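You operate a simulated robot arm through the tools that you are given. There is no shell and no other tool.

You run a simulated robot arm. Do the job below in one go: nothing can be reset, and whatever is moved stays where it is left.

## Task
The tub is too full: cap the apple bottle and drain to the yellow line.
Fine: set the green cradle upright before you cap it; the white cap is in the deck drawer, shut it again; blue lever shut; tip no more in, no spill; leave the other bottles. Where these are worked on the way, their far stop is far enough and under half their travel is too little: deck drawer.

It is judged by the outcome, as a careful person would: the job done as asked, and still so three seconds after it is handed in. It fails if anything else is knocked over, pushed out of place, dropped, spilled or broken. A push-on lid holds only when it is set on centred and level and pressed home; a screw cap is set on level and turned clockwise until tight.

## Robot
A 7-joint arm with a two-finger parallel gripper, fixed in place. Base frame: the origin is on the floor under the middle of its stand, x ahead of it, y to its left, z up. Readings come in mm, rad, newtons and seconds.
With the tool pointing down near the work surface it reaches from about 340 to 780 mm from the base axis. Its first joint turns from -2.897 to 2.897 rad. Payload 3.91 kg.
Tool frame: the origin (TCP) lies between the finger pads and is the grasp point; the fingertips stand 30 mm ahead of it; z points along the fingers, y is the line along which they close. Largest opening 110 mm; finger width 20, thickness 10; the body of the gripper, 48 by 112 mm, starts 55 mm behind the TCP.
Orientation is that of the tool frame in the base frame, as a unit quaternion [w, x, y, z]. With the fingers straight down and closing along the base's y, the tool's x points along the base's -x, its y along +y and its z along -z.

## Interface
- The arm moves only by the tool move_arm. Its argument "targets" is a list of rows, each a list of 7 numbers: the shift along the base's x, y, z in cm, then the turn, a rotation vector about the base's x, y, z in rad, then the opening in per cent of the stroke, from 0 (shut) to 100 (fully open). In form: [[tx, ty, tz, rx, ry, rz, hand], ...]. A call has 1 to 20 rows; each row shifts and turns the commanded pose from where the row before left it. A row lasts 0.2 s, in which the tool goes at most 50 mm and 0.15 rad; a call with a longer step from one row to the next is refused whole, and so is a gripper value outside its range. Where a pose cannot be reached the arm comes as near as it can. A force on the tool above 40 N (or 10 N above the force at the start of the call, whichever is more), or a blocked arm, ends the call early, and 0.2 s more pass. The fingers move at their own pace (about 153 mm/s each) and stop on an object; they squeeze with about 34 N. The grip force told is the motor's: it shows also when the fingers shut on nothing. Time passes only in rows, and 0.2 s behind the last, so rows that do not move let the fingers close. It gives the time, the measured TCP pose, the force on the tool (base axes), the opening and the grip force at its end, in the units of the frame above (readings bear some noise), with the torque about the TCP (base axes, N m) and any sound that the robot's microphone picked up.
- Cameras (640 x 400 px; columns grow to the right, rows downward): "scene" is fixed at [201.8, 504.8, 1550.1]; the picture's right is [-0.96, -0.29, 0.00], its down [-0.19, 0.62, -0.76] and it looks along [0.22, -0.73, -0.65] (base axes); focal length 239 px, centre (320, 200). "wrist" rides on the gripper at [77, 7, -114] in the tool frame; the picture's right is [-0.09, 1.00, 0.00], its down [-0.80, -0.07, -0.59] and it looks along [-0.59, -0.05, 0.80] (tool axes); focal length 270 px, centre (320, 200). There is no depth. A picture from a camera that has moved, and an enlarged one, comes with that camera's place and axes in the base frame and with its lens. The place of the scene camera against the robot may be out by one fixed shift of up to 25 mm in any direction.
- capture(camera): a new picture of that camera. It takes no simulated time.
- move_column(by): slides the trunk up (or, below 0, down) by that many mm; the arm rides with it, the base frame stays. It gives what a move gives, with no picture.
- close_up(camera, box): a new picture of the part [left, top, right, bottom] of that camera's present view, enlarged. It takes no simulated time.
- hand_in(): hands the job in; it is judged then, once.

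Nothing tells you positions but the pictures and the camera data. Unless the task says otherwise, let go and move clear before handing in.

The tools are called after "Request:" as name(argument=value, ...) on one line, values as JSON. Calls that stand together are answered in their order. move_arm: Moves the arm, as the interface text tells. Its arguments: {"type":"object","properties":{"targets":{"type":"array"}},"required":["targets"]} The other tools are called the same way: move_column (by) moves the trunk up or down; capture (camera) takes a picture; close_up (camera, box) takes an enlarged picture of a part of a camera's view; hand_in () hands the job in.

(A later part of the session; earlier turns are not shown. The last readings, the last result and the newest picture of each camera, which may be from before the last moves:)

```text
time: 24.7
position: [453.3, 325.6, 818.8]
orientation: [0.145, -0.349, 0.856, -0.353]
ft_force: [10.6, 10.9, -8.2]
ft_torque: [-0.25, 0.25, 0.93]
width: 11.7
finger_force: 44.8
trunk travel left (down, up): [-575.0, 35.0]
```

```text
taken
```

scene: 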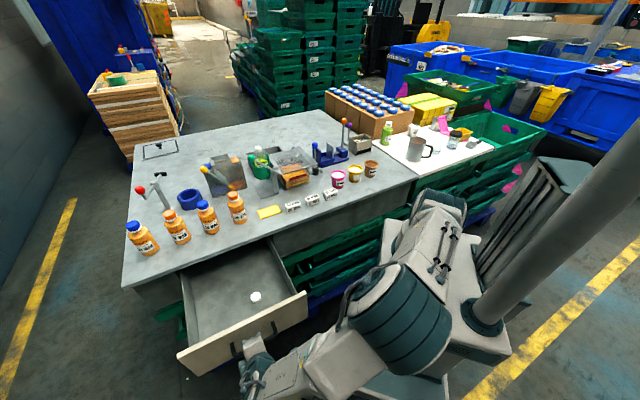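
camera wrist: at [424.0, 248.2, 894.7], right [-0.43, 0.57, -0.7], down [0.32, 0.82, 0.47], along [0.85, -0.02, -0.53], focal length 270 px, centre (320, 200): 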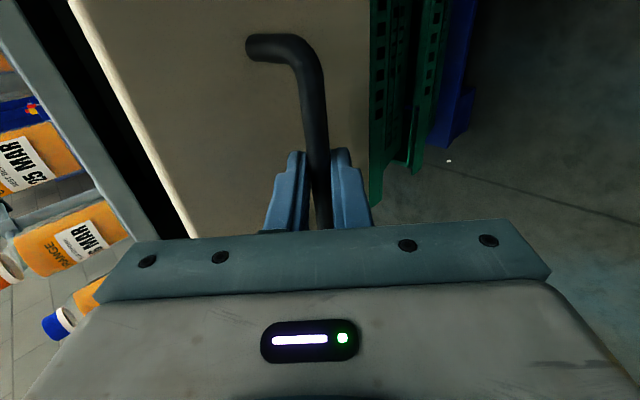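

The drawer is open about 265 mm and the white cap lies plainly inside. I'll let go of the handle and back away along the finger direction, then rise.

Request:
move_arm(targets=[[0, 0, 0, 0, 0, 0, 36], [0, 0, 0, 0, 0, 0, 36], [-1.18, 1.22, 1.7, 0, 0, 0, 36], [-1.18, 1.22, 1.7, 0, 0, 0, 36], [0, 0, 4, 0, 0, 0, 36], [0, 0, 4, 0, 0, 0, 36], [0, 0, 4, 0, 0, 0, 36], [0, 0, 4, 0, 0, 0, 36]])

Request:
capture(camera="scene")

Request:
capture(camera="wrist")

```text
time: 26.5
position: [430.0, 347.5, 1014.0]
orientation: [0.144, -0.348, 0.856, -0.355]
ft_force: [-0.2, 0.3, -0.2]
ft_torque: [0.0, 0.01, 0.01]
width: 39.5
finger_force: 0.0
trunk travel left (down, up): [-575.0, 35.0]
```

```text
taken
```

scene: 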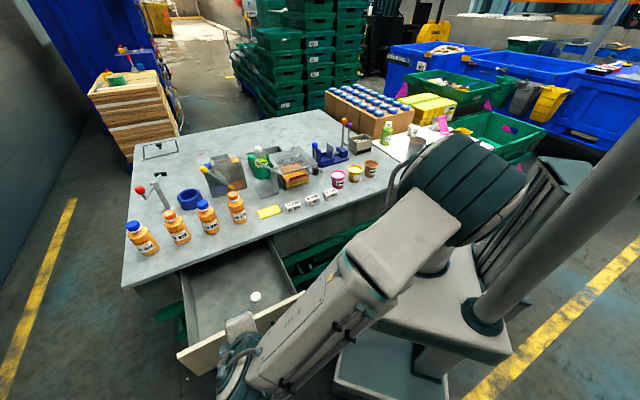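

```text
taken
camera wrist: at [314.5, 354.7, 1089.8], right [-0.43, 0.57, -0.7], down [0.31, 0.82, 0.47], along [0.85, -0.02, -0.53], focal length 270 px, centre (320, 200)
```

wrist: 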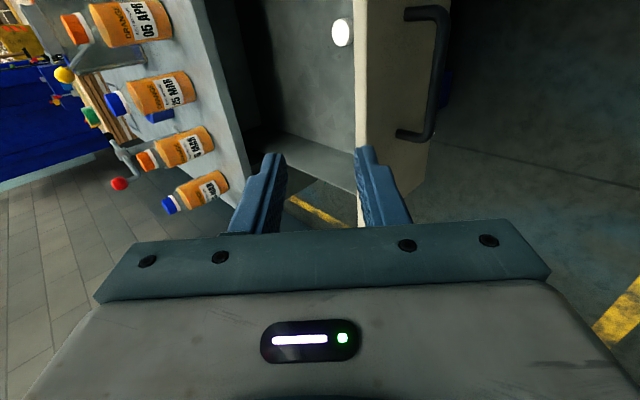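

The cap is visible in the drawer near its front wall. Let me enlarge it.

Request:
close_up(camera="wrist", box=[300, 0, 380, 60])

Request:
close_up(camera="scene", box=[220, 260, 300, 320])

Request:
close_up(camera="scene", box=[240, 135, 288, 165])

```text
6.67 times, centred on (340, 30) of wrist
camera zoom: at [314.5, 354.7, 1089.8], right [-0.43, 0.57, -0.7], down [0.31, 0.82, 0.47], along [0.85, -0.02, -0.53], focal length 1802 px, centre (187, 1333)
```

zoom: 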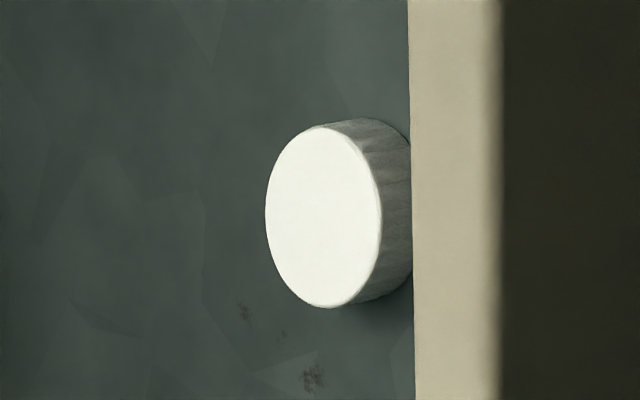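

```text
6.67 times, centred on (260, 290) of scene
camera zoom: at [201.8, 504.8, 1550.1], right [-0.96, -0.29, 0.0], down [-0.19, 0.62, -0.76], along [0.22, -0.73, -0.65], focal length 1590 px, centre (720, -400)
```

zoom: 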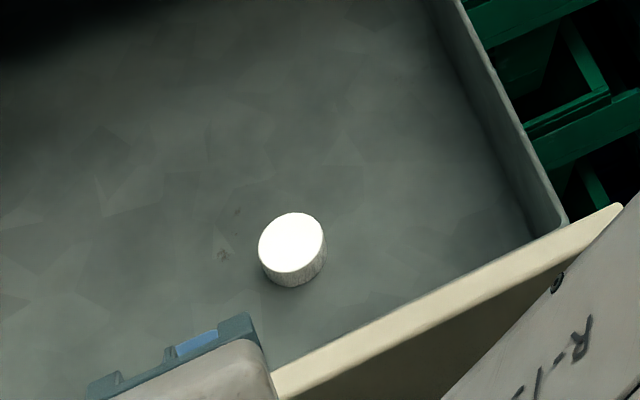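

```text
13.33 times, centred on (264, 150) of scene
camera zoom: at [201.8, 504.8, 1550.1], right [-0.96, -0.29, 0.0], down [-0.19, 0.62, -0.76], along [0.22, -0.73, -0.65], focal length 3181 px, centre (1067, 867)
```

zoom: 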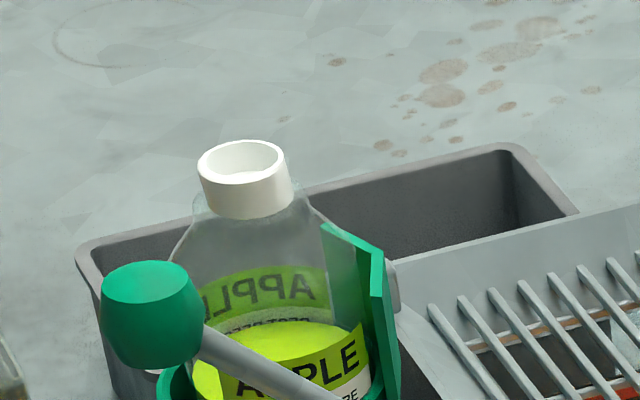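

The white cap lies upright in the drawer (ribbed side, closed top up), about n≈234, l≈505. I'll bring the tool vertical again and look straight down over it.

Request:
move_arm(targets=[[0.48, -0.885, 0.21, 0.094, 0.0913, 0, 60], [0.48, -0.885, 0.21, 0.094, 0.0913, 0, 60], [0.48, -0.885, 0.21, 0.094, 0.0913, 0, 60], [0.48, -0.885, 0.21, 0.094, 0.0913, 0, 60], [0.48, -0.885, 0.21, 0.094, 0.0913, 0, 60], [0.48, -0.885, 0.21, 0.094, 0.0913, 0, 60], [0.48, -0.885, 0.21, 0, 0, -0.1428, 60], [0.48, -0.885, 0.21, 0, 0, -0.1428, 60], [0.48, -0.885, 0.21, 0, 0, -0.1428, 60], [0.48, -0.885, 0.21, 0, 0, -0.1428, 60], [0.48, -0.885, 0.21, 0, 0, -0.1428, 60], [0.48, -0.885, 0.21, 0, 0, -0.1428, 60], [0.48, -0.885, 0.21, 0, 0, -0.1428, 60], [0.48, -0.885, 0.21, 0, 0, -0.1428, 60], [0.48, -0.885, 0.21, 0, 0, -0.1428, 60], [0.48, -0.885, 0.21, 0, 0, -0.1428, 60], [0.48, -0.885, 0.21, 0, 0, -0.1428, 60]])

Request:
capture(camera="wrist")

Request:
close_up(camera="wrist", box=[240, 20, 400, 140])

```text
time: 30.1
position: [511.9, 198.1, 1049.2]
orientation: [0.001, 0.39, 0.921, 0.001]
ft_force: [-0.2, 0.4, -0.4]
ft_torque: [0.02, 0.0, 0.0]
width: 66.0
finger_force: 0.2
trunk travel left (down, up): [-575.0, 35.0]
```

```text
taken
camera wrist: at [462.5, 257.8, 1163.0], right [0.78, 0.63, 0.0], down [0.5, -0.62, 0.6], along [0.38, -0.46, -0.8], focal length 270 px, centre (320, 200)
```

wrist: 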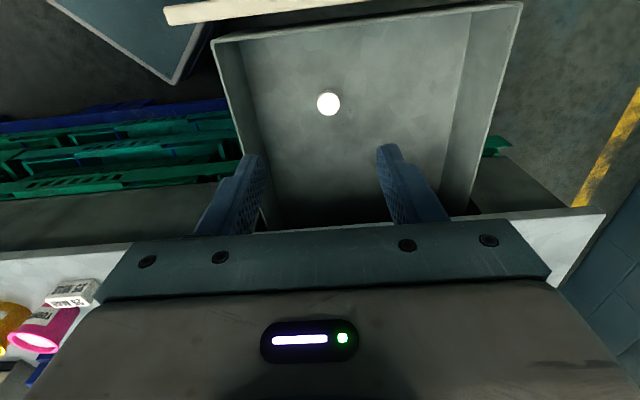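

```text
3.33 times, centred on (320, 80) of wrist
camera zoom: at [462.5, 257.8, 1163.0], right [0.78, 0.63, 0.0], down [0.5, -0.62, 0.6], along [0.38, -0.46, -0.8], focal length 901 px, centre (320, 600)
```

zoom: 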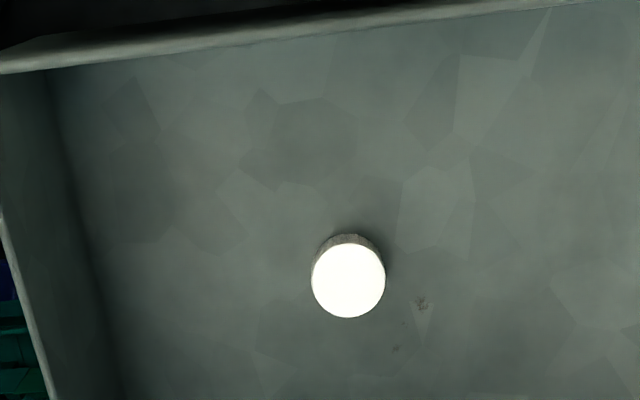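

The cap's top is about z≈757, at n≈261, l≈512, 32 mm across. I'll go above it and re-check before descending.

Request:
move_arm(targets=[[0.93, -0.715, -3.73, 0, 0, 0, 60], [0.93, -0.715, -3.73, 0, 0, 0, 60], [0.93, -0.715, -3.73, 0, 0, 0, 60], [0.93, -0.715, -3.73, 0, 0, 0, 60]])

Request:
capture(camera="wrist")

Request:
close_up(camera="wrist", box=[240, 70, 400, 190])

```text
time: 31.1
position: [549.4, 169.5, 898.6]
orientation: [0.002, 0.389, 0.921, 0.001]
ft_force: [-0.8, 1.0, 1.0]
ft_torque: [0.02, 0.01, -0.01]
width: 66.0
finger_force: 0.1
trunk travel left (down, up): [-575.0, 35.0]
```

```text
taken
camera wrist: at [499.4, 229.2, 1012.7], right [0.78, 0.63, 0.0], down [0.51, -0.62, 0.6], along [0.38, -0.46, -0.8], focal length 270 px, centre (320, 200)
```

wrist: 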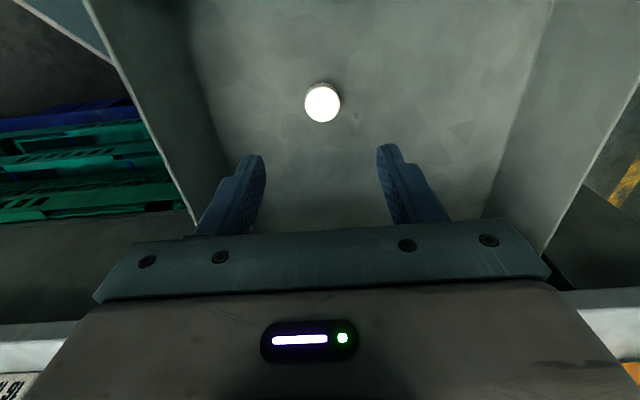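

```text
3.33 times, centred on (320, 130) of wrist
camera zoom: at [499.4, 229.2, 1012.7], right [0.78, 0.63, 0.0], down [0.51, -0.62, 0.6], along [0.38, -0.46, -0.8], focal length 901 px, centre (320, 433)
```

zoom: 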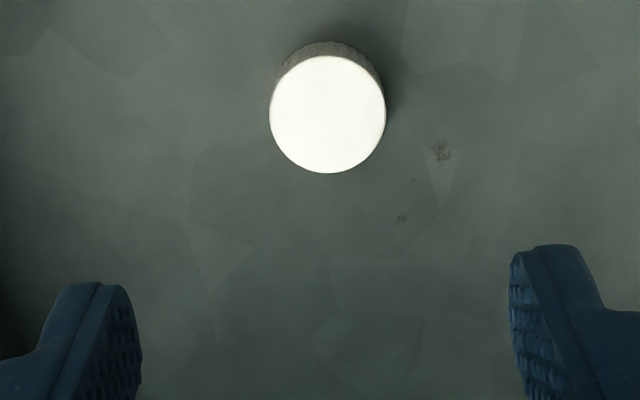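

The hand is centred over the cap (top at z≈762, height about 18 mm). Descending with the fingers open.

Request:
move_arm(targets=[[-0.05, 0.15, -3.79, 0, 0, 0, 60], [0, 0, -3.79, 0, 0, 0, 60], [0, 0, -3.79, 0, 0, 0, 60]])

Request:
close_up(camera="wrist", box=[200, 90, 440, 240])

```text
time: 31.9
position: [548.5, 170.5, 784.6]
orientation: [0.001, 0.389, 0.921, 0.0]
ft_force: [0.5, 0.3, 0.3]
ft_torque: [0.01, 0.02, 0.02]
width: 66.0
finger_force: 0.0
trunk travel left (down, up): [-575.0, 35.0]
```

```text
2.67 times, centred on (320, 165) of wrist
camera zoom: at [499.0, 231.1, 899.2], right [0.78, 0.63, 0.0], down [0.51, -0.62, 0.6], along [0.38, -0.46, -0.8], focal length 721 px, centre (320, 293)
```

zoom: 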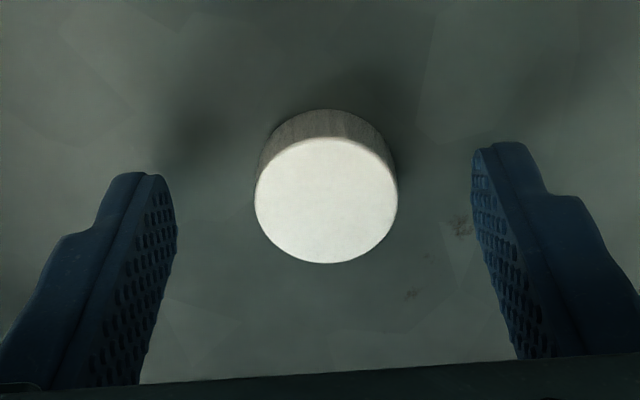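

The cap is centred between the fingers. I'll go down a further 6 mm and close on it.

Request:
move_arm(targets=[[0.05, 0.07, -0.6, 0, 0, 0, 60], [0, 0, 0, 0, 0, 0, 20], [0, 0, 0, 0, 0, 0, 20], [0, 0, 0, 0, 0, 0, 20]])

Request:
close_up(camera="wrist", box=[200, 90, 440, 240])

```text
time: 32.9
position: [549.2, 171.6, 779.0]
orientation: [0.002, 0.39, 0.921, -0.001]
ft_force: [-0.4, -0.4, -0.3]
ft_torque: [-0.04, -0.02, 0.01]
width: 22.9
finger_force: 34.0
trunk travel left (down, up): [-575.0, 35.0]
```

```text
2.67 times, centred on (320, 165) of wrist
camera zoom: at [499.3, 231.9, 893.5], right [0.78, 0.63, 0.0], down [0.51, -0.62, 0.6], along [0.38, -0.46, -0.8], focal length 721 px, centre (320, 293)
```

zoom: 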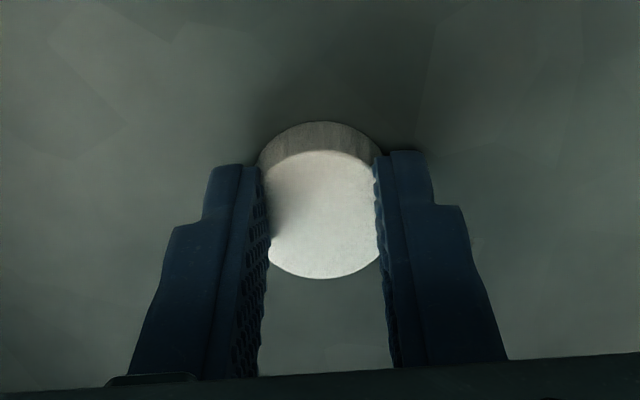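

The fingers stopped at 22.9 mm, narrower than I judged the cap; I'll look closer at how the cap sits between them.

Request:
close_up(camera="wrist", box=[270, 130, 370, 205])

Request:
close_up(camera="scene", box=[220, 260, 300, 320])

```text
5.33 times, centred on (320, 168) of wrist
camera zoom: at [499.3, 231.9, 893.5], right [0.78, 0.63, 0.0], down [0.51, -0.62, 0.6], along [0.38, -0.46, -0.8], focal length 1442 px, centre (320, 373)
```

zoom: 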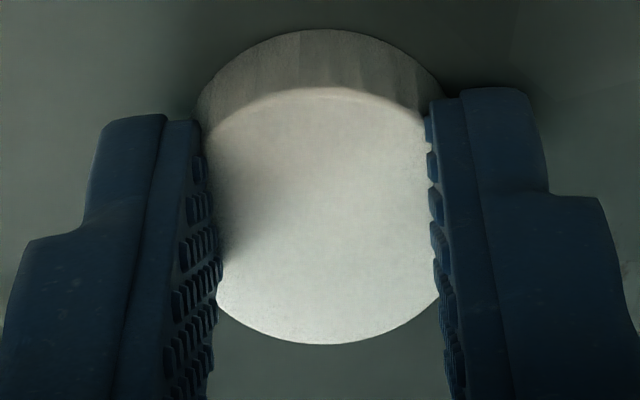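

```text
6.67 times, centred on (260, 290) of scene
camera zoom: at [201.8, 504.8, 1550.1], right [-0.96, -0.29, 0.0], down [-0.19, 0.62, -0.76], along [0.22, -0.73, -0.65], focal length 1590 px, centre (720, -400)
```

zoom: 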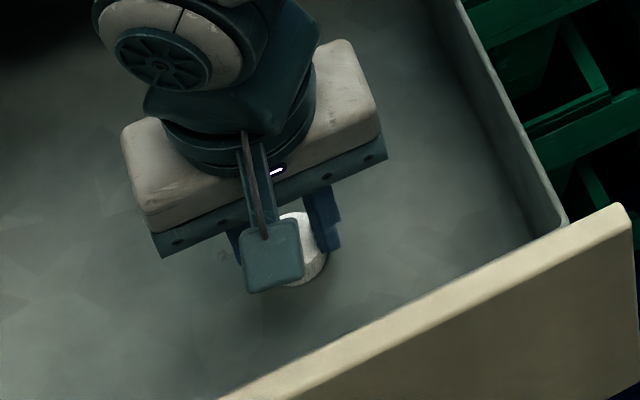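

The fingers hold the cap centrally. I'll lift it a little to see whether it comes along level.

Request:
move_arm(targets=[[0, 0, 1.0, 0, 0, 0, 20], [0, 0, 2.0, 0, 0, 0, 20], [0, 0, 2.0, 0, 0, 0, 20]])

Request:
close_up(camera="wrist", box=[240, 110, 400, 230])

Request:
close_up(camera="scene", box=[220, 250, 300, 310])

```text
time: 33.7
position: [547.6, 170.8, 829.4]
orientation: [0.001, 0.389, 0.921, 0.0]
ft_force: [-0.3, 0.2, 0.2]
ft_torque: [0.01, -0.01, -0.01]
width: 24.7
finger_force: 34.0
trunk travel left (down, up): [-575.0, 35.0]
```

```text
3.33 times, centred on (320, 170) of wrist
camera zoom: at [498.7, 231.5, 943.7], right [0.78, 0.63, 0.0], down [0.51, -0.62, 0.6], along [0.38, -0.46, -0.8], focal length 901 px, centre (320, 300)
```

zoom: 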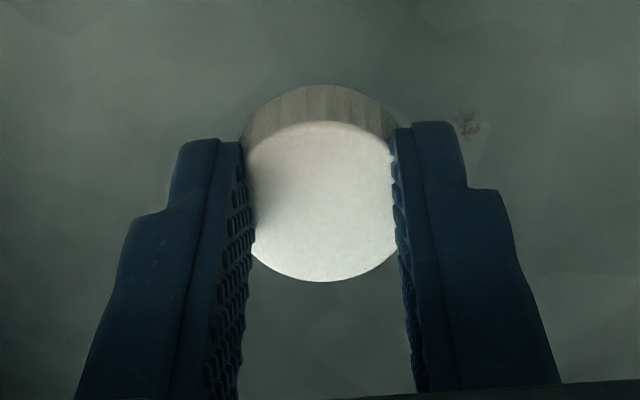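

```text
6.67 times, centred on (260, 280) of scene
camera zoom: at [201.8, 504.8, 1550.1], right [-0.96, -0.29, 0.0], down [-0.19, 0.62, -0.76], along [0.22, -0.73, -0.65], focal length 1590 px, centre (720, -333)
```

zoom: 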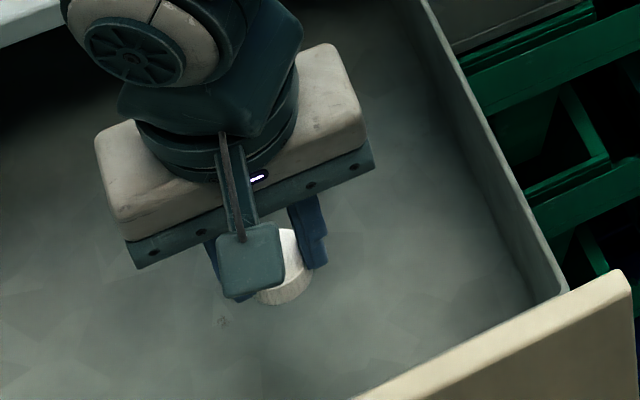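

The cap is held and came up cleanly. I'll raise the trunk to its top for more reach, then lift clear of the drawer and table.

Request:
move_column(by=35)

Request:
move_arm(targets=[[0, 0, 4.0, 0, 0, 0, 0], [0, 0, 4.5, 0, 0, 0, 0], [0, 0, 4.5, 0, 0, 0, 0], [0, 0, 4.5, 0, 0, 0, 0], [0, 0, 4.5, 0, 0, 0, 0], [0, 0, 4.5, 0, 0, 0, 0], [0, 0, 4.5, 0, 0, 0, 0], [0, 0, 4.0, 0, 0, 0, 0]])

Request:
close_up(camera="wrist", box=[240, 110, 400, 230])

```text
time: 34.5
position: [547.7, 171.8, 864.3]
orientation: [0.001, 0.389, 0.921, 0.001]
ft_force: [0.8, -0.2, 0.6]
ft_torque: [0.03, 0.01, 0.01]
width: 23.2
finger_force: 34.5
trunk travel left (down, up): [-610.0, 0.0]
```

```text
time: 36.3
position: [548.1, 169.3, 1215.3]
orientation: [0.001, 0.39, 0.921, 0.001]
ft_force: [0.4, -0.6, 0.4]
ft_torque: [0.0, 0.01, 0.01]
width: 23.1
finger_force: 33.7
trunk travel left (down, up): [-610.0, 0.0]
```

```text
3.33 times, centred on (320, 170) of wrist
camera zoom: at [498.2, 230.0, 1329.6], right [0.78, 0.63, 0.0], down [0.51, -0.62, 0.6], along [0.38, -0.46, -0.8], focal length 901 px, centre (320, 300)
```

zoom: 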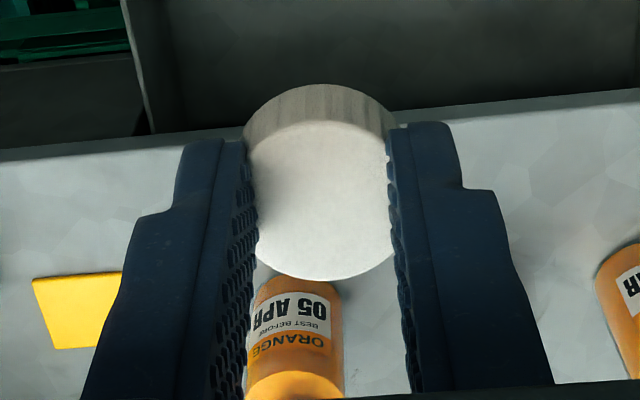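

The cap is held level. I'll turn the hand +2.4 rad (to leave a long clockwise range for screwing) while moving over towards the cradle at safe height.

Request:
move_arm(targets=[[0.451, -2.02, 0, 0, 0, 0.1412, 0], [0.451, -2.02, 0, 0, 0, 0.1412, 0], [0.451, -2.02, 0, 0, 0, 0.1412, 0], [0.451, -2.02, 0, 0, 0, 0.1412, 0], [0.451, -2.02, 0, 0, 0, 0.1412, 0], [0.451, -2.02, 0, 0, 0, 0.1412, 0], [0.451, -2.02, 0, 0, 0, 0.1412, 0], [0.451, -2.02, 0, 0, 0, 0.1412, 0], [0.451, -2.02, 0, 0, 0, 0.1412, 0], [0.451, -2.02, 0, 0, 0, 0.1412, 0], [0.451, -2.02, 0, 0, 0, 0.1412, 0], [0.451, -2.02, 0, 0, 0, 0.1412, 0], [0.451, -2.02, 0, 0, 0, 0.1412, 0], [0.451, -2.02, 0, 0, 0, 0.1412, 0], [0.451, -2.02, 0, 0, 0, 0.1412, 0], [0.451, -2.02, 0, 0, 0, 0.1412, 0], [0.451, -2.02, 0, 0, 0, 0.1412, 0]])

Request:
capture(camera="wrist")

Request:
capture(camera="scene")

```text
time: 39.9
position: [626.7, -173.2, 1212.5]
orientation: [-0.001, 0.718, -0.696, -0.002]
ft_force: [-0.3, -0.5, -0.6]
ft_torque: [-0.02, 0.0, 0.01]
width: 23.1
finger_force: 33.6
trunk travel left (down, up): [-610.0, 0.0]
```

```text
taken
camera wrist: at [621.3, -249.9, 1328.1], right [-1.0, 0.06, 0.0], down [0.05, 0.8, 0.6], along [0.03, 0.6, -0.8], focal length 270 px, centre (320, 200)
```

wrist: 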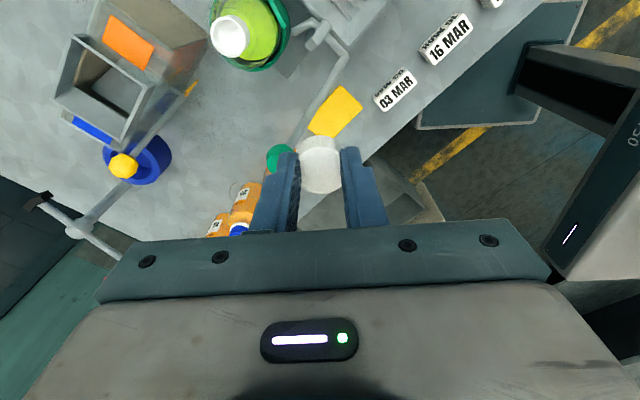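

```text
taken
```

scene: 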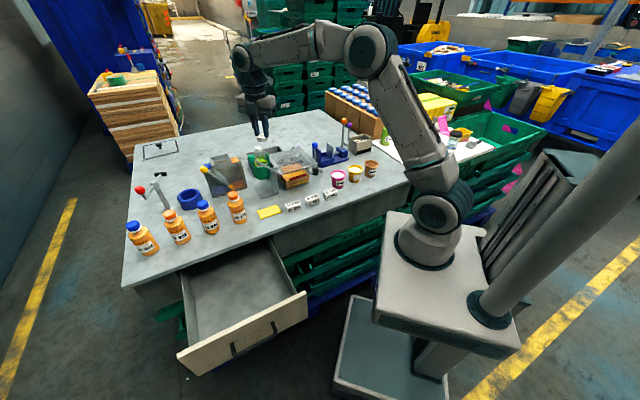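

The bottle mouth is visible at about (690, -232, 1094). I'll enlarge it for a finer fix.

Request:
close_up(camera="wrist", box=[180, 0, 300, 80])

Request:
close_up(camera="wrist", box=[270, 120, 370, 195])

```text
5.00 times, centred on (240, 40) of wrist
camera zoom: at [621.3, -249.9, 1328.1], right [-1.0, 0.06, 0.0], down [0.05, 0.8, 0.6], along [0.03, 0.6, -0.8], focal length 1351 px, centre (720, 1000)
```

zoom: 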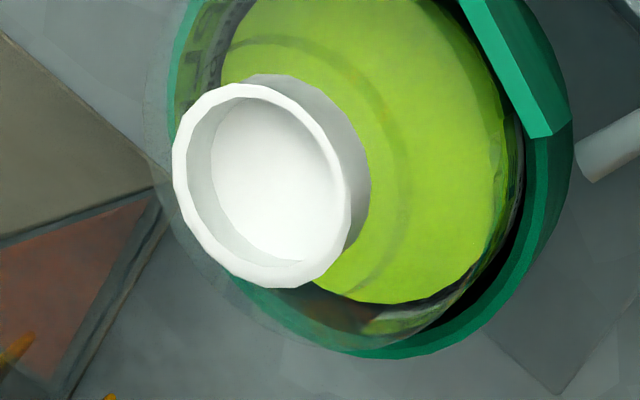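

```text
5.33 times, centred on (320, 158) of wrist
camera zoom: at [621.3, -249.9, 1328.1], right [-1.0, 0.06, 0.0], down [0.05, 0.8, 0.6], along [0.03, 0.6, -0.8], focal length 1442 px, centre (320, 427)
```

zoom: 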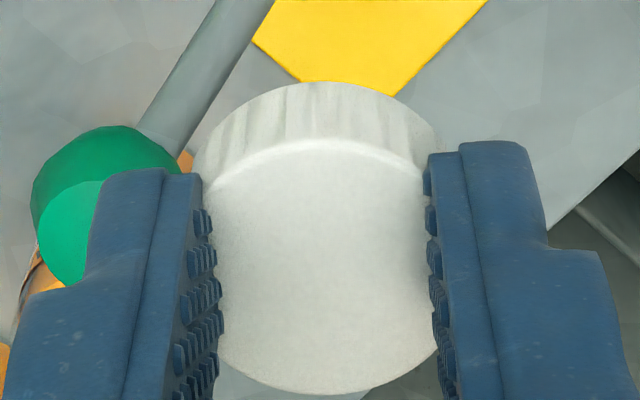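

Moving over the mouth at a height of about 65 mm above it, then I'll check the alignment.

Request:
move_arm(targets=[[2.18, -1.97, -0.8, 0, 0, 0, 0], [2.18, -1.97, -0.8, 0, 0, 0, 0], [2.18, -1.97, -0.8, 0, 0, 0, 0]])

Request:
capture(camera="wrist")

Request:
close_up(camera="wrist", box=[260, 90, 380, 180])

Request:
close_up(camera="scene", box=[230, 110, 310, 160])

```text
time: 40.7
position: [692.4, -231.0, 1188.6]
orientation: [0.0, 0.718, -0.696, -0.003]
ft_force: [-0.1, -0.2, -0.4]
ft_torque: [0.01, 0.01, 0.01]
width: 22.7
finger_force: 33.9
trunk travel left (down, up): [-610.0, 0.0]
```

```text
taken
camera wrist: at [687.6, -308.8, 1303.4], right [-1.0, 0.06, 0.0], down [0.05, 0.8, 0.6], along [0.03, 0.6, -0.8], focal length 270 px, centre (320, 200)
```

wrist: 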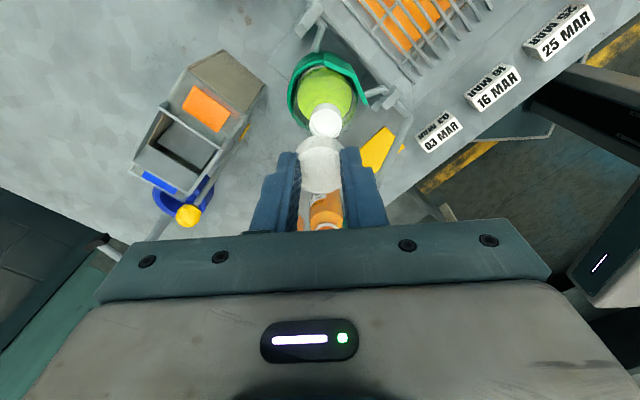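

```text
4.44 times, centred on (320, 135) of wrist
camera zoom: at [687.6, -308.8, 1303.4], right [-1.0, 0.06, 0.0], down [0.05, 0.8, 0.6], along [0.03, 0.6, -0.8], focal length 1201 px, centre (320, 489)
```

zoom: 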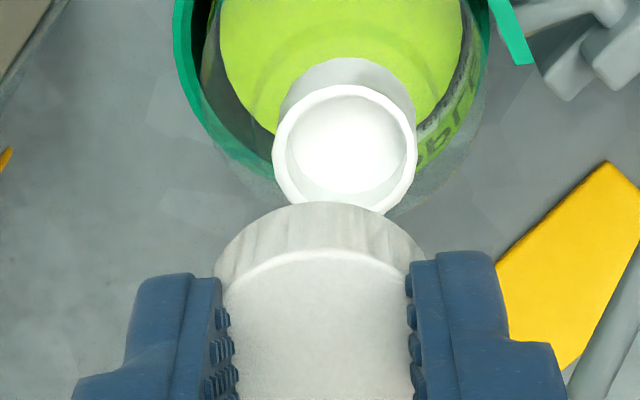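

```text
8.00 times, centred on (270, 135) of scene
camera zoom: at [201.8, 504.8, 1550.1], right [-0.96, -0.29, 0.0], down [-0.19, 0.62, -0.76], along [0.22, -0.73, -0.65], focal length 1908 px, centre (720, 720)
```

zoom: 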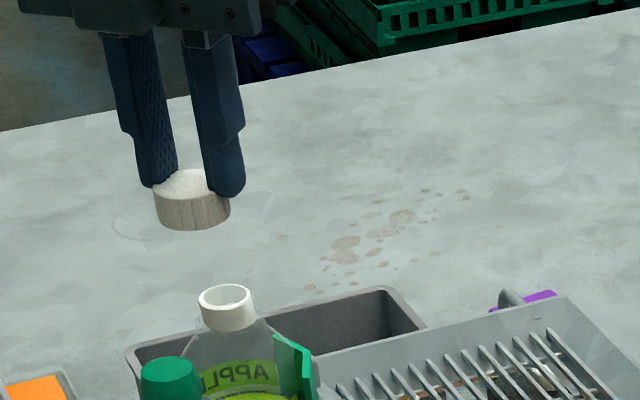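

The mouth refines to about (687.8, -232.5, 1102). I'll correct sideways by 4–5 mm and come down to about 20 mm above it, then check again.

Request:
move_arm(targets=[[-0.45, -0.1, -1.5, 0, 0, 0, 0], [0, 0, -1.5, 0, 0, 0, 0]])

Request:
close_up(camera="wrist", box=[260, 90, 380, 180])

Request:
close_up(camera="scene", box=[236, 125, 300, 165])

```text
time: 41.3
position: [687.6, -232.9, 1160.5]
orientation: [-0.001, 0.718, -0.696, -0.001]
ft_force: [0.9, -0.2, -0.2]
ft_torque: [-0.04, 0.0, -0.02]
width: 28.3
finger_force: 33.7
trunk travel left (down, up): [-610.0, 0.0]
```

```text
4.44 times, centred on (320, 135) of wrist
camera zoom: at [681.9, -309.7, 1274.8], right [-1.0, 0.06, 0.0], down [0.05, 0.8, 0.6], along [0.03, 0.6, -0.8], focal length 1201 px, centre (320, 489)
```

zoom: 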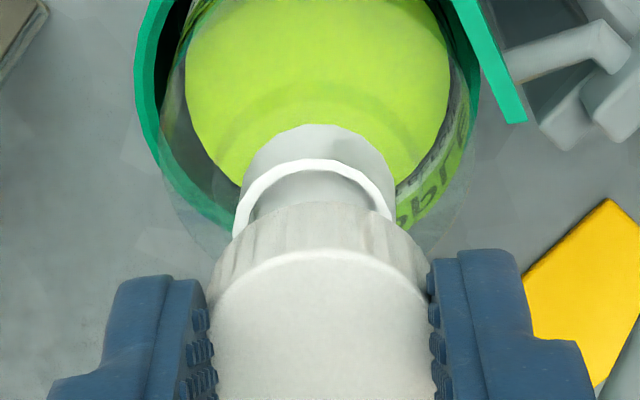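

```text
10.00 times, centred on (268, 145) of scene
camera zoom: at [201.8, 504.8, 1550.1], right [-0.96, -0.29, 0.0], down [-0.19, 0.62, -0.76], along [0.22, -0.73, -0.65], focal length 2386 px, centre (840, 750)
```

zoom: 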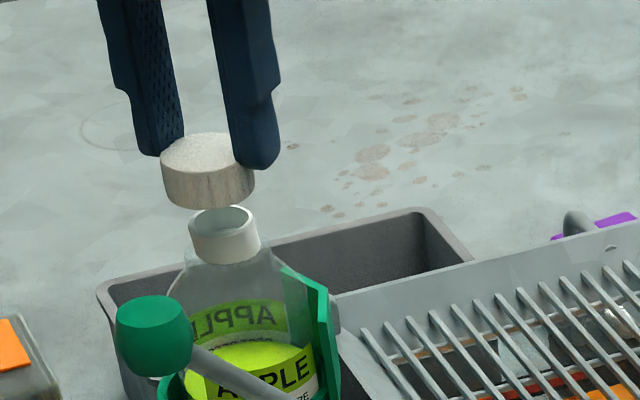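

The gripper reading widened a little, so I want to be sure how the cap sits in the fingertips before going on.

Request:
close_up(camera="scene", box=[244, 128, 276, 148])

Request:
close_up(camera="wrist", box=[270, 120, 370, 195])

```text
16.00 times, centred on (260, 138) of scene
camera zoom: at [201.8, 504.8, 1550.1], right [-0.96, -0.29, 0.0], down [-0.19, 0.62, -0.76], along [0.22, -0.73, -0.65], focal length 3817 px, centre (1280, 1192)
```

zoom: 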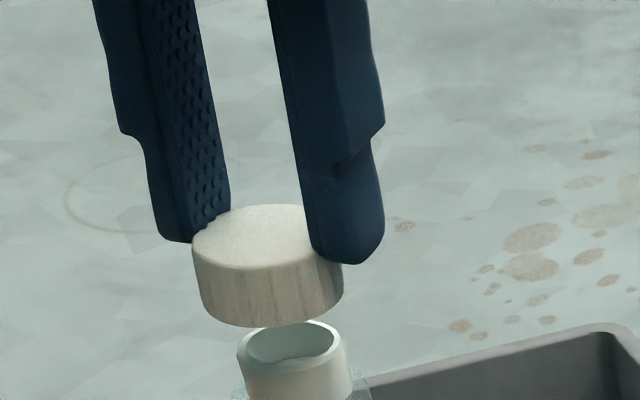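

```text
5.33 times, centred on (320, 158) of wrist
camera zoom: at [681.9, -309.7, 1274.8], right [-1.0, 0.06, 0.0], down [0.05, 0.8, 0.6], along [0.03, 0.6, -0.8], focal length 1442 px, centre (320, 427)
```

zoom: 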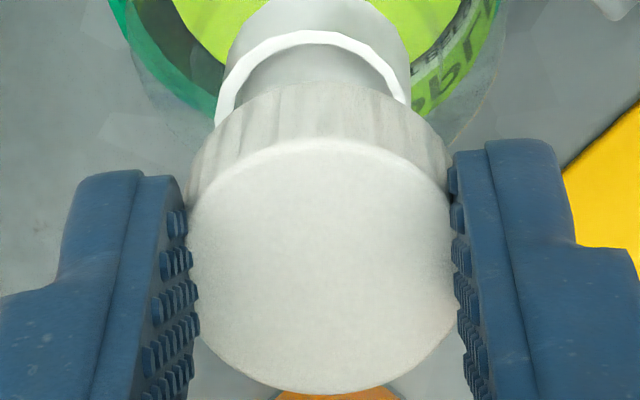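

The fingertips hold the cap only by its top few millimetres and about 6 mm off the finger centre (the drawer floor was lower than I judged). I'll shift so that the cap itself is centred over the mouth, gently, and check before lowering it on.

Request:
move_arm(targets=[[0.03, -0.15, 0, 0, 0, 0, 0], [0.04, -0.15, 0, 0, 0, 0, 0], [0.03, -0.15, 0, 0, 0, 0, 0], [0.03, -0.13, 0, 0, 0, 0, 0], [0, 0, 0, 0, 0, 0, 0]])

Request:
close_up(camera="wrist", box=[270, 100, 370, 175])

Request:
close_up(camera="scene", box=[244, 128, 276, 148])

```text
time: 42.5
position: [688.0, -239.1, 1160.5]
orientation: [0.0, 0.718, -0.697, -0.002]
ft_force: [-0.4, -0.4, -0.8]
ft_torque: [0.0, 0.05, 0.0]
width: 28.7
finger_force: 34.1
trunk travel left (down, up): [-610.0, 0.0]
```

```text
5.33 times, centred on (320, 138) of wrist
camera zoom: at [682.9, -315.4, 1274.6], right [-1.0, 0.06, 0.0], down [0.05, 0.8, 0.6], along [0.03, 0.6, -0.8], focal length 1442 px, centre (320, 533)
```

zoom: 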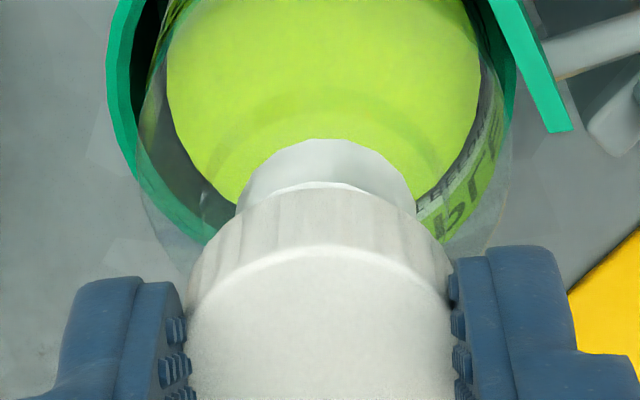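

```text
16.00 times, centred on (260, 138) of scene
camera zoom: at [201.8, 504.8, 1550.1], right [-0.96, -0.29, 0.0], down [-0.19, 0.62, -0.76], along [0.22, -0.73, -0.65], focal length 3817 px, centre (1280, 1192)
```

zoom: 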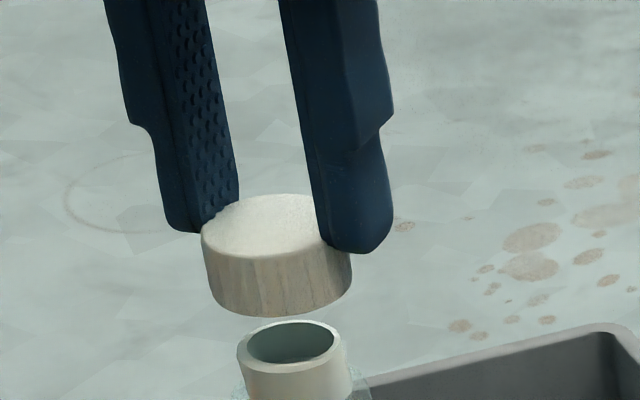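

Cap and mouth line up in both views within about a millimetre. Lowering 8 mm and re-checking.

Request:
move_arm(targets=[[0, 0.03, -0.3, 0, 0, 0, 0], [0, 0, -0.3, 0, 0, 0, 0], [0, 0, -0.2, 0, 0, 0, 0]])

Request:
close_up(camera="wrist", box=[270, 100, 370, 175])

Request:
close_up(camera="scene", box=[244, 128, 276, 148])

```text
time: 43.3
position: [688.4, -237.6, 1152.7]
orientation: [-0.001, 0.717, -0.697, -0.002]
ft_force: [0.3, -0.3, -0.6]
ft_torque: [0.02, 0.01, 0.01]
width: 28.8
finger_force: 34.3
trunk travel left (down, up): [-610.0, 0.0]
```

```text
5.33 times, centred on (320, 138) of wrist
camera zoom: at [682.8, -315.3, 1266.4], right [-1.0, 0.06, 0.0], down [0.05, 0.8, 0.6], along [0.03, 0.6, -0.8], focal length 1442 px, centre (320, 533)
```

zoom: 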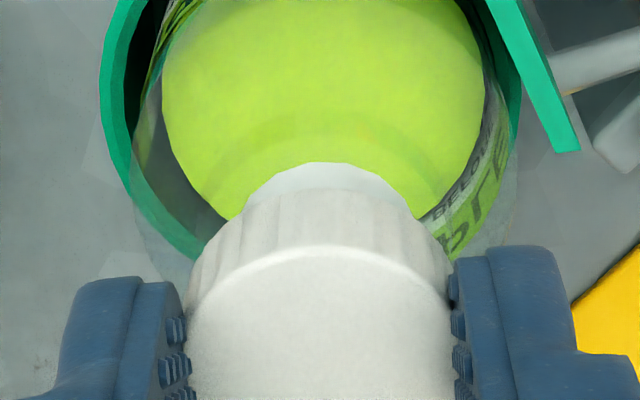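

```text
16.00 times, centred on (260, 138) of scene
camera zoom: at [201.8, 504.8, 1550.1], right [-0.96, -0.29, 0.0], down [-0.19, 0.62, -0.76], along [0.22, -0.73, -0.65], focal length 3817 px, centre (1280, 1192)
```

zoom: 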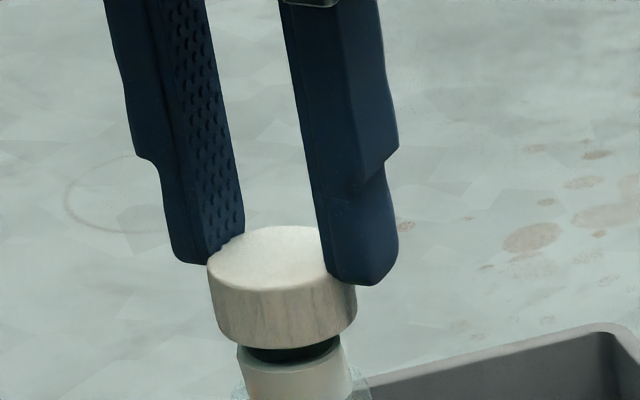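

The cap is about 7 mm above the rim and lined up. Lowering slowly, watching the force.

Request:
move_arm(targets=[[0, 0, -0.25, 0, 0, 0, 0], [0, 0, -0.25, 0, 0, 0, 0], [0, 0, -0.25, 0, 0, 0, 0], [0, 0, -0.2, 0, 0, 0, 0]])

Request:
close_up(camera="wrist", box=[270, 100, 370, 175])

Request:
close_up(camera="scene", box=[244, 128, 276, 148])

```text
time: 44.3
position: [687.7, -238.8, 1142.2]
orientation: [-0.001, 0.717, -0.697, -0.001]
ft_force: [-0.2, 0.4, -0.1]
ft_torque: [-0.01, 0.03, 0.0]
width: 28.6
finger_force: 33.8
trunk travel left (down, up): [-610.0, 0.0]
```

```text
5.33 times, centred on (320, 138) of wrist
camera zoom: at [682.8, -315.3, 1256.8], right [-1.0, 0.06, 0.0], down [0.05, 0.8, 0.6], along [0.03, 0.6, -0.8], focal length 1442 px, centre (320, 533)
```

zoom: 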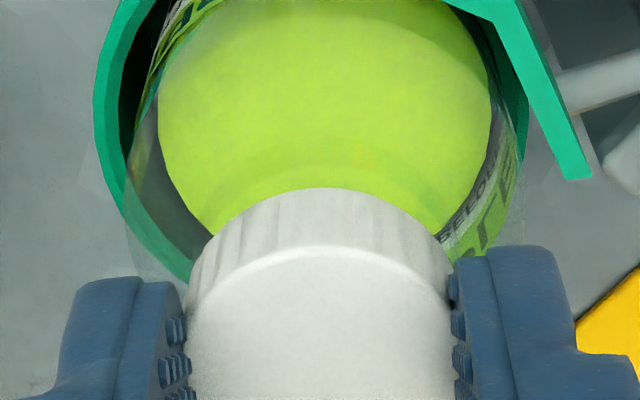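

```text
16.00 times, centred on (260, 138) of scene
camera zoom: at [201.8, 504.8, 1550.1], right [-0.96, -0.29, 0.0], down [-0.19, 0.62, -0.76], along [0.22, -0.73, -0.65], focal length 3817 px, centre (1280, 1192)
```

zoom: 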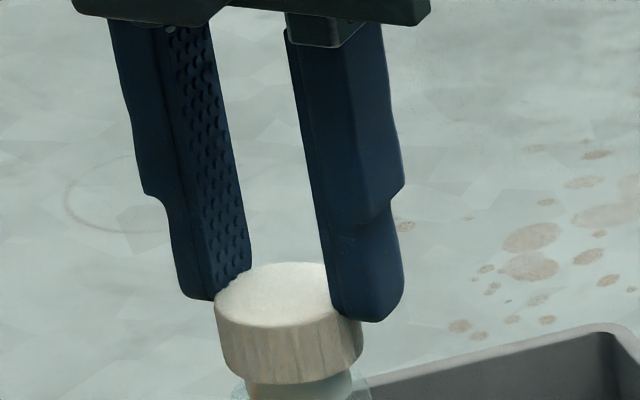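

The skirt has passed the rim without any force. Continuing down in small steps until it seats.

Request:
move_arm(targets=[[0, 0, -0.2, 0, 0, 0, 0], [0, 0, -0.2, 0, 0, 0, 0], [0, 0, -0.2, 0, 0, 0, 0]])

Request:
close_up(camera="scene", box=[244, 130, 276, 150])

```text
time: 45.1
position: [687.1, -237.5, 1137.0]
orientation: [0.0, 0.718, -0.696, -0.001]
ft_force: [0.1, -0.1, -0.4]
ft_torque: [0.0, -0.01, 0.0]
width: 28.7
finger_force: 33.7
trunk travel left (down, up): [-610.0, 0.0]
```

```text
16.00 times, centred on (260, 140) of scene
camera zoom: at [201.8, 504.8, 1550.1], right [-0.96, -0.29, 0.0], down [-0.19, 0.62, -0.76], along [0.22, -0.73, -0.65], focal length 3817 px, centre (1280, 1160)
```

zoom: 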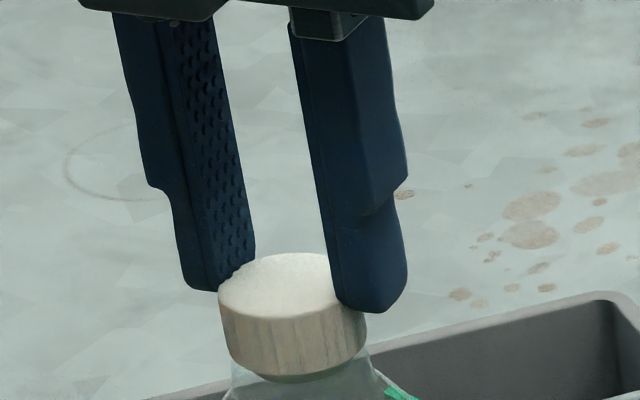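

Still free. Continuing down.

Request:
move_arm(targets=[[0, 0, -0.15, 0, 0, 0, 0], [0, 0, -0.15, 0, 0, 0, 0]])

```text
time: 45.7
position: [687.2, -237.8, 1132.5]
orientation: [-0.001, 0.717, -0.697, 0.0]
ft_force: [-0.3, -1.5, -0.3]
ft_torque: [0.01, 0.02, 0.0]
width: 29.0
finger_force: 33.8
trunk travel left (down, up): [-610.0, 0.0]
```

Request:
move_arm(targets=[[0, 0, -0.15, 0, 0, 0, 0], [0, 0, -0.15, 0, 0, 0, 0]])

Request:
close_up(camera="scene", box=[244, 130, 276, 150])

Request:
close_up(camera="wrist", box=[270, 110, 370, 185])

```text
time: 46.3
position: [687.9, -238.2, 1131.8]
orientation: [-0.001, 0.717, -0.697, -0.001]
ft_force: [1.3, 0.4, 8.3]
ft_torque: [0.04, -0.04, -0.02]
width: 28.5
finger_force: 34.2
trunk travel left (down, up): [-610.0, 0.0]
```

```text
16.00 times, centred on (260, 140) of scene
camera zoom: at [201.8, 504.8, 1550.1], right [-0.96, -0.29, 0.0], down [-0.19, 0.62, -0.76], along [0.22, -0.73, -0.65], focal length 3817 px, centre (1280, 1160)
```

zoom: 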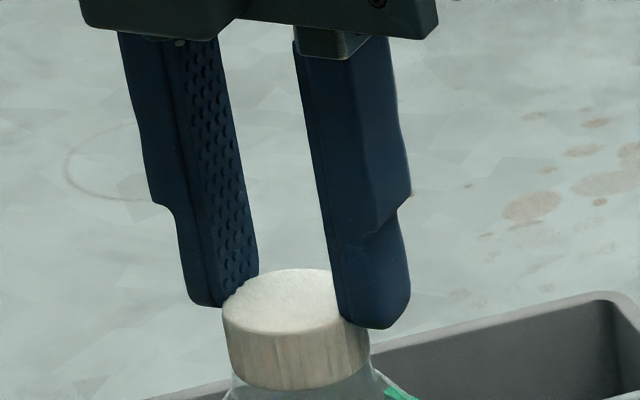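

```text
5.33 times, centred on (320, 148) of wrist
camera zoom: at [682.4, -315.1, 1246.6], right [-1.0, 0.06, 0.0], down [0.05, 0.8, 0.6], along [0.03, 0.59, -0.8], focal length 1442 px, centre (320, 480)
```

zoom: 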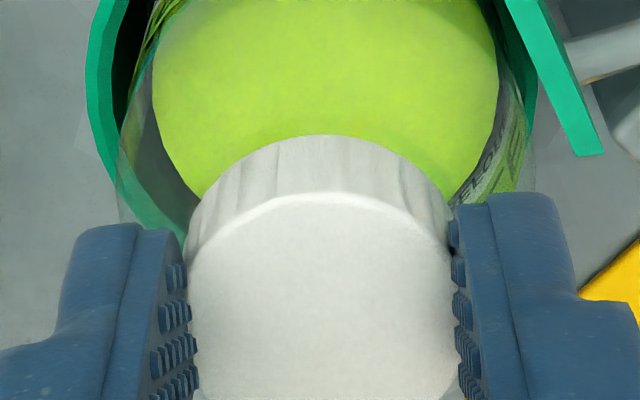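

The cap has seated on the rim (8 N upward). I'll ease off, open the fingers slightly to release it, and look.

Request:
move_arm(targets=[[0, 0, 0.1, 0, 0, 0, 0], [0, 0, 0, 0, 0, 0, 38], [0, 0, 0, 0, 0, 0, 38], [0, 0, 0, 0, 0, 0, 38]])

Request:
close_up(camera="scene", box=[244, 130, 276, 150])

Request:
close_up(camera="wrist", box=[270, 110, 370, 185])

```text
time: 47.3
position: [687.1, -238.4, 1130.9]
orientation: [-0.001, 0.718, -0.697, -0.002]
ft_force: [-0.5, -0.7, 0.1]
ft_torque: [0.02, 0.0, 0.01]
width: 41.9
finger_force: 0.1
trunk travel left (down, up): [-610.0, 0.0]
```

```text
16.00 times, centred on (260, 140) of scene
camera zoom: at [201.8, 504.8, 1550.1], right [-0.96, -0.29, 0.0], down [-0.19, 0.62, -0.76], along [0.22, -0.73, -0.65], focal length 3817 px, centre (1280, 1160)
```

zoom: 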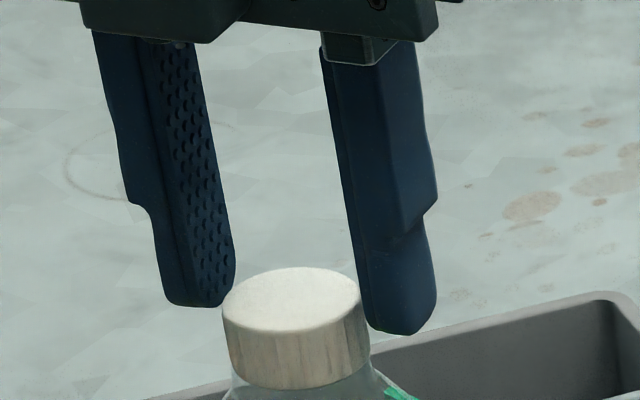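

```text
5.33 times, centred on (320, 148) of wrist
camera zoom: at [682.7, -315.4, 1245.7], right [-1.0, 0.06, 0.0], down [0.05, 0.8, 0.6], along [0.03, 0.6, -0.8], focal length 1442 px, centre (320, 480)
```

zoom: 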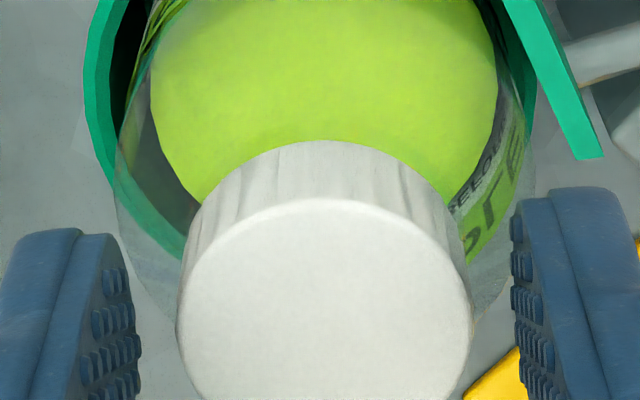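

Released: the cap sits on the neck. Now I'll centre the hand on it and lower the fingers around it for a proper grip.

Request:
move_arm(targets=[[-0.04, 0.3, 0, 0, 0, 0, 38], [0, 0.26, 0, 0, 0, 0, 38], [0, 0, -0.4, 0, 0, 0, 38], [0, 0, -0.4, 0, 0, 0, 38]])

Request:
close_up(camera="scene", box=[244, 130, 276, 150])

Request:
close_up(camera="wrist", box=[260, 110, 380, 200])

```text
time: 48.3
position: [688.7, -231.8, 1124.3]
orientation: [-0.001, 0.718, -0.696, -0.001]
ft_force: [0.4, 0.0, 0.2]
ft_torque: [0.0, -0.01, -0.03]
width: 41.6
finger_force: 0.0
trunk travel left (down, up): [-610.0, 0.0]
```

```text
16.00 times, centred on (260, 140) of scene
camera zoom: at [201.8, 504.8, 1550.1], right [-0.96, -0.29, 0.0], down [-0.19, 0.62, -0.76], along [0.22, -0.73, -0.65], focal length 3817 px, centre (1280, 1160)
```

zoom: 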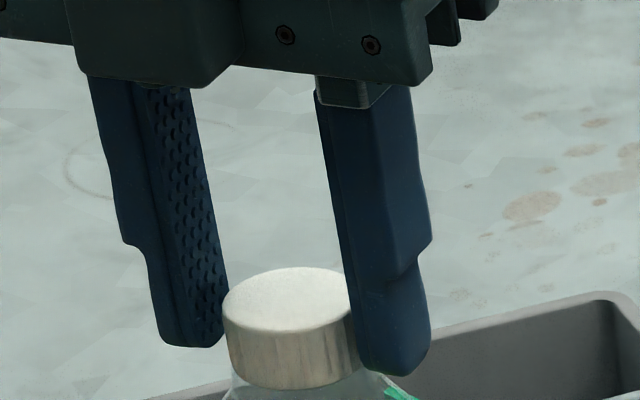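

```text
4.44 times, centred on (320, 155) of wrist
camera zoom: at [682.6, -309.7, 1237.8], right [-1.0, 0.06, 0.0], down [0.05, 0.8, 0.6], along [0.03, 0.6, -0.8], focal length 1201 px, centre (320, 400)
```

zoom: 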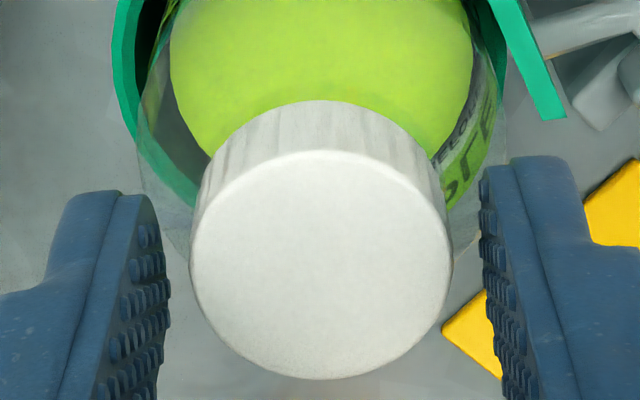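

The fingers now straddle the cap with about 10 mm overlap and centred within a millimetre. Closing on it.

Request:
move_arm(targets=[[0, 0, 0, 0, 0, 0, 20], [0, 0, 0, 0, 0, 0, 20], [0, 0, 0, 0, 0, 0, 20]])

Request:
close_up(camera="wrist", box=[260, 110, 380, 200])

```text
time: 49.1
position: [688.0, -232.4, 1122.5]
orientation: [-0.001, 0.718, -0.696, -0.001]
ft_force: [1.4, 0.1, 0.1]
ft_torque: [0.01, -0.01, 0.02]
width: 28.6
finger_force: 33.9
trunk travel left (down, up): [-610.0, 0.0]
```

```text
4.44 times, centred on (320, 155) of wrist
camera zoom: at [682.5, -309.7, 1237.9], right [-1.0, 0.06, 0.0], down [0.05, 0.8, 0.6], along [0.03, 0.6, -0.8], focal length 1201 px, centre (320, 400)
```

zoom: 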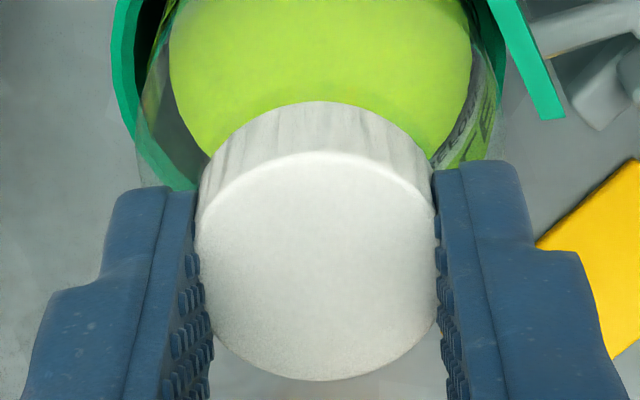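

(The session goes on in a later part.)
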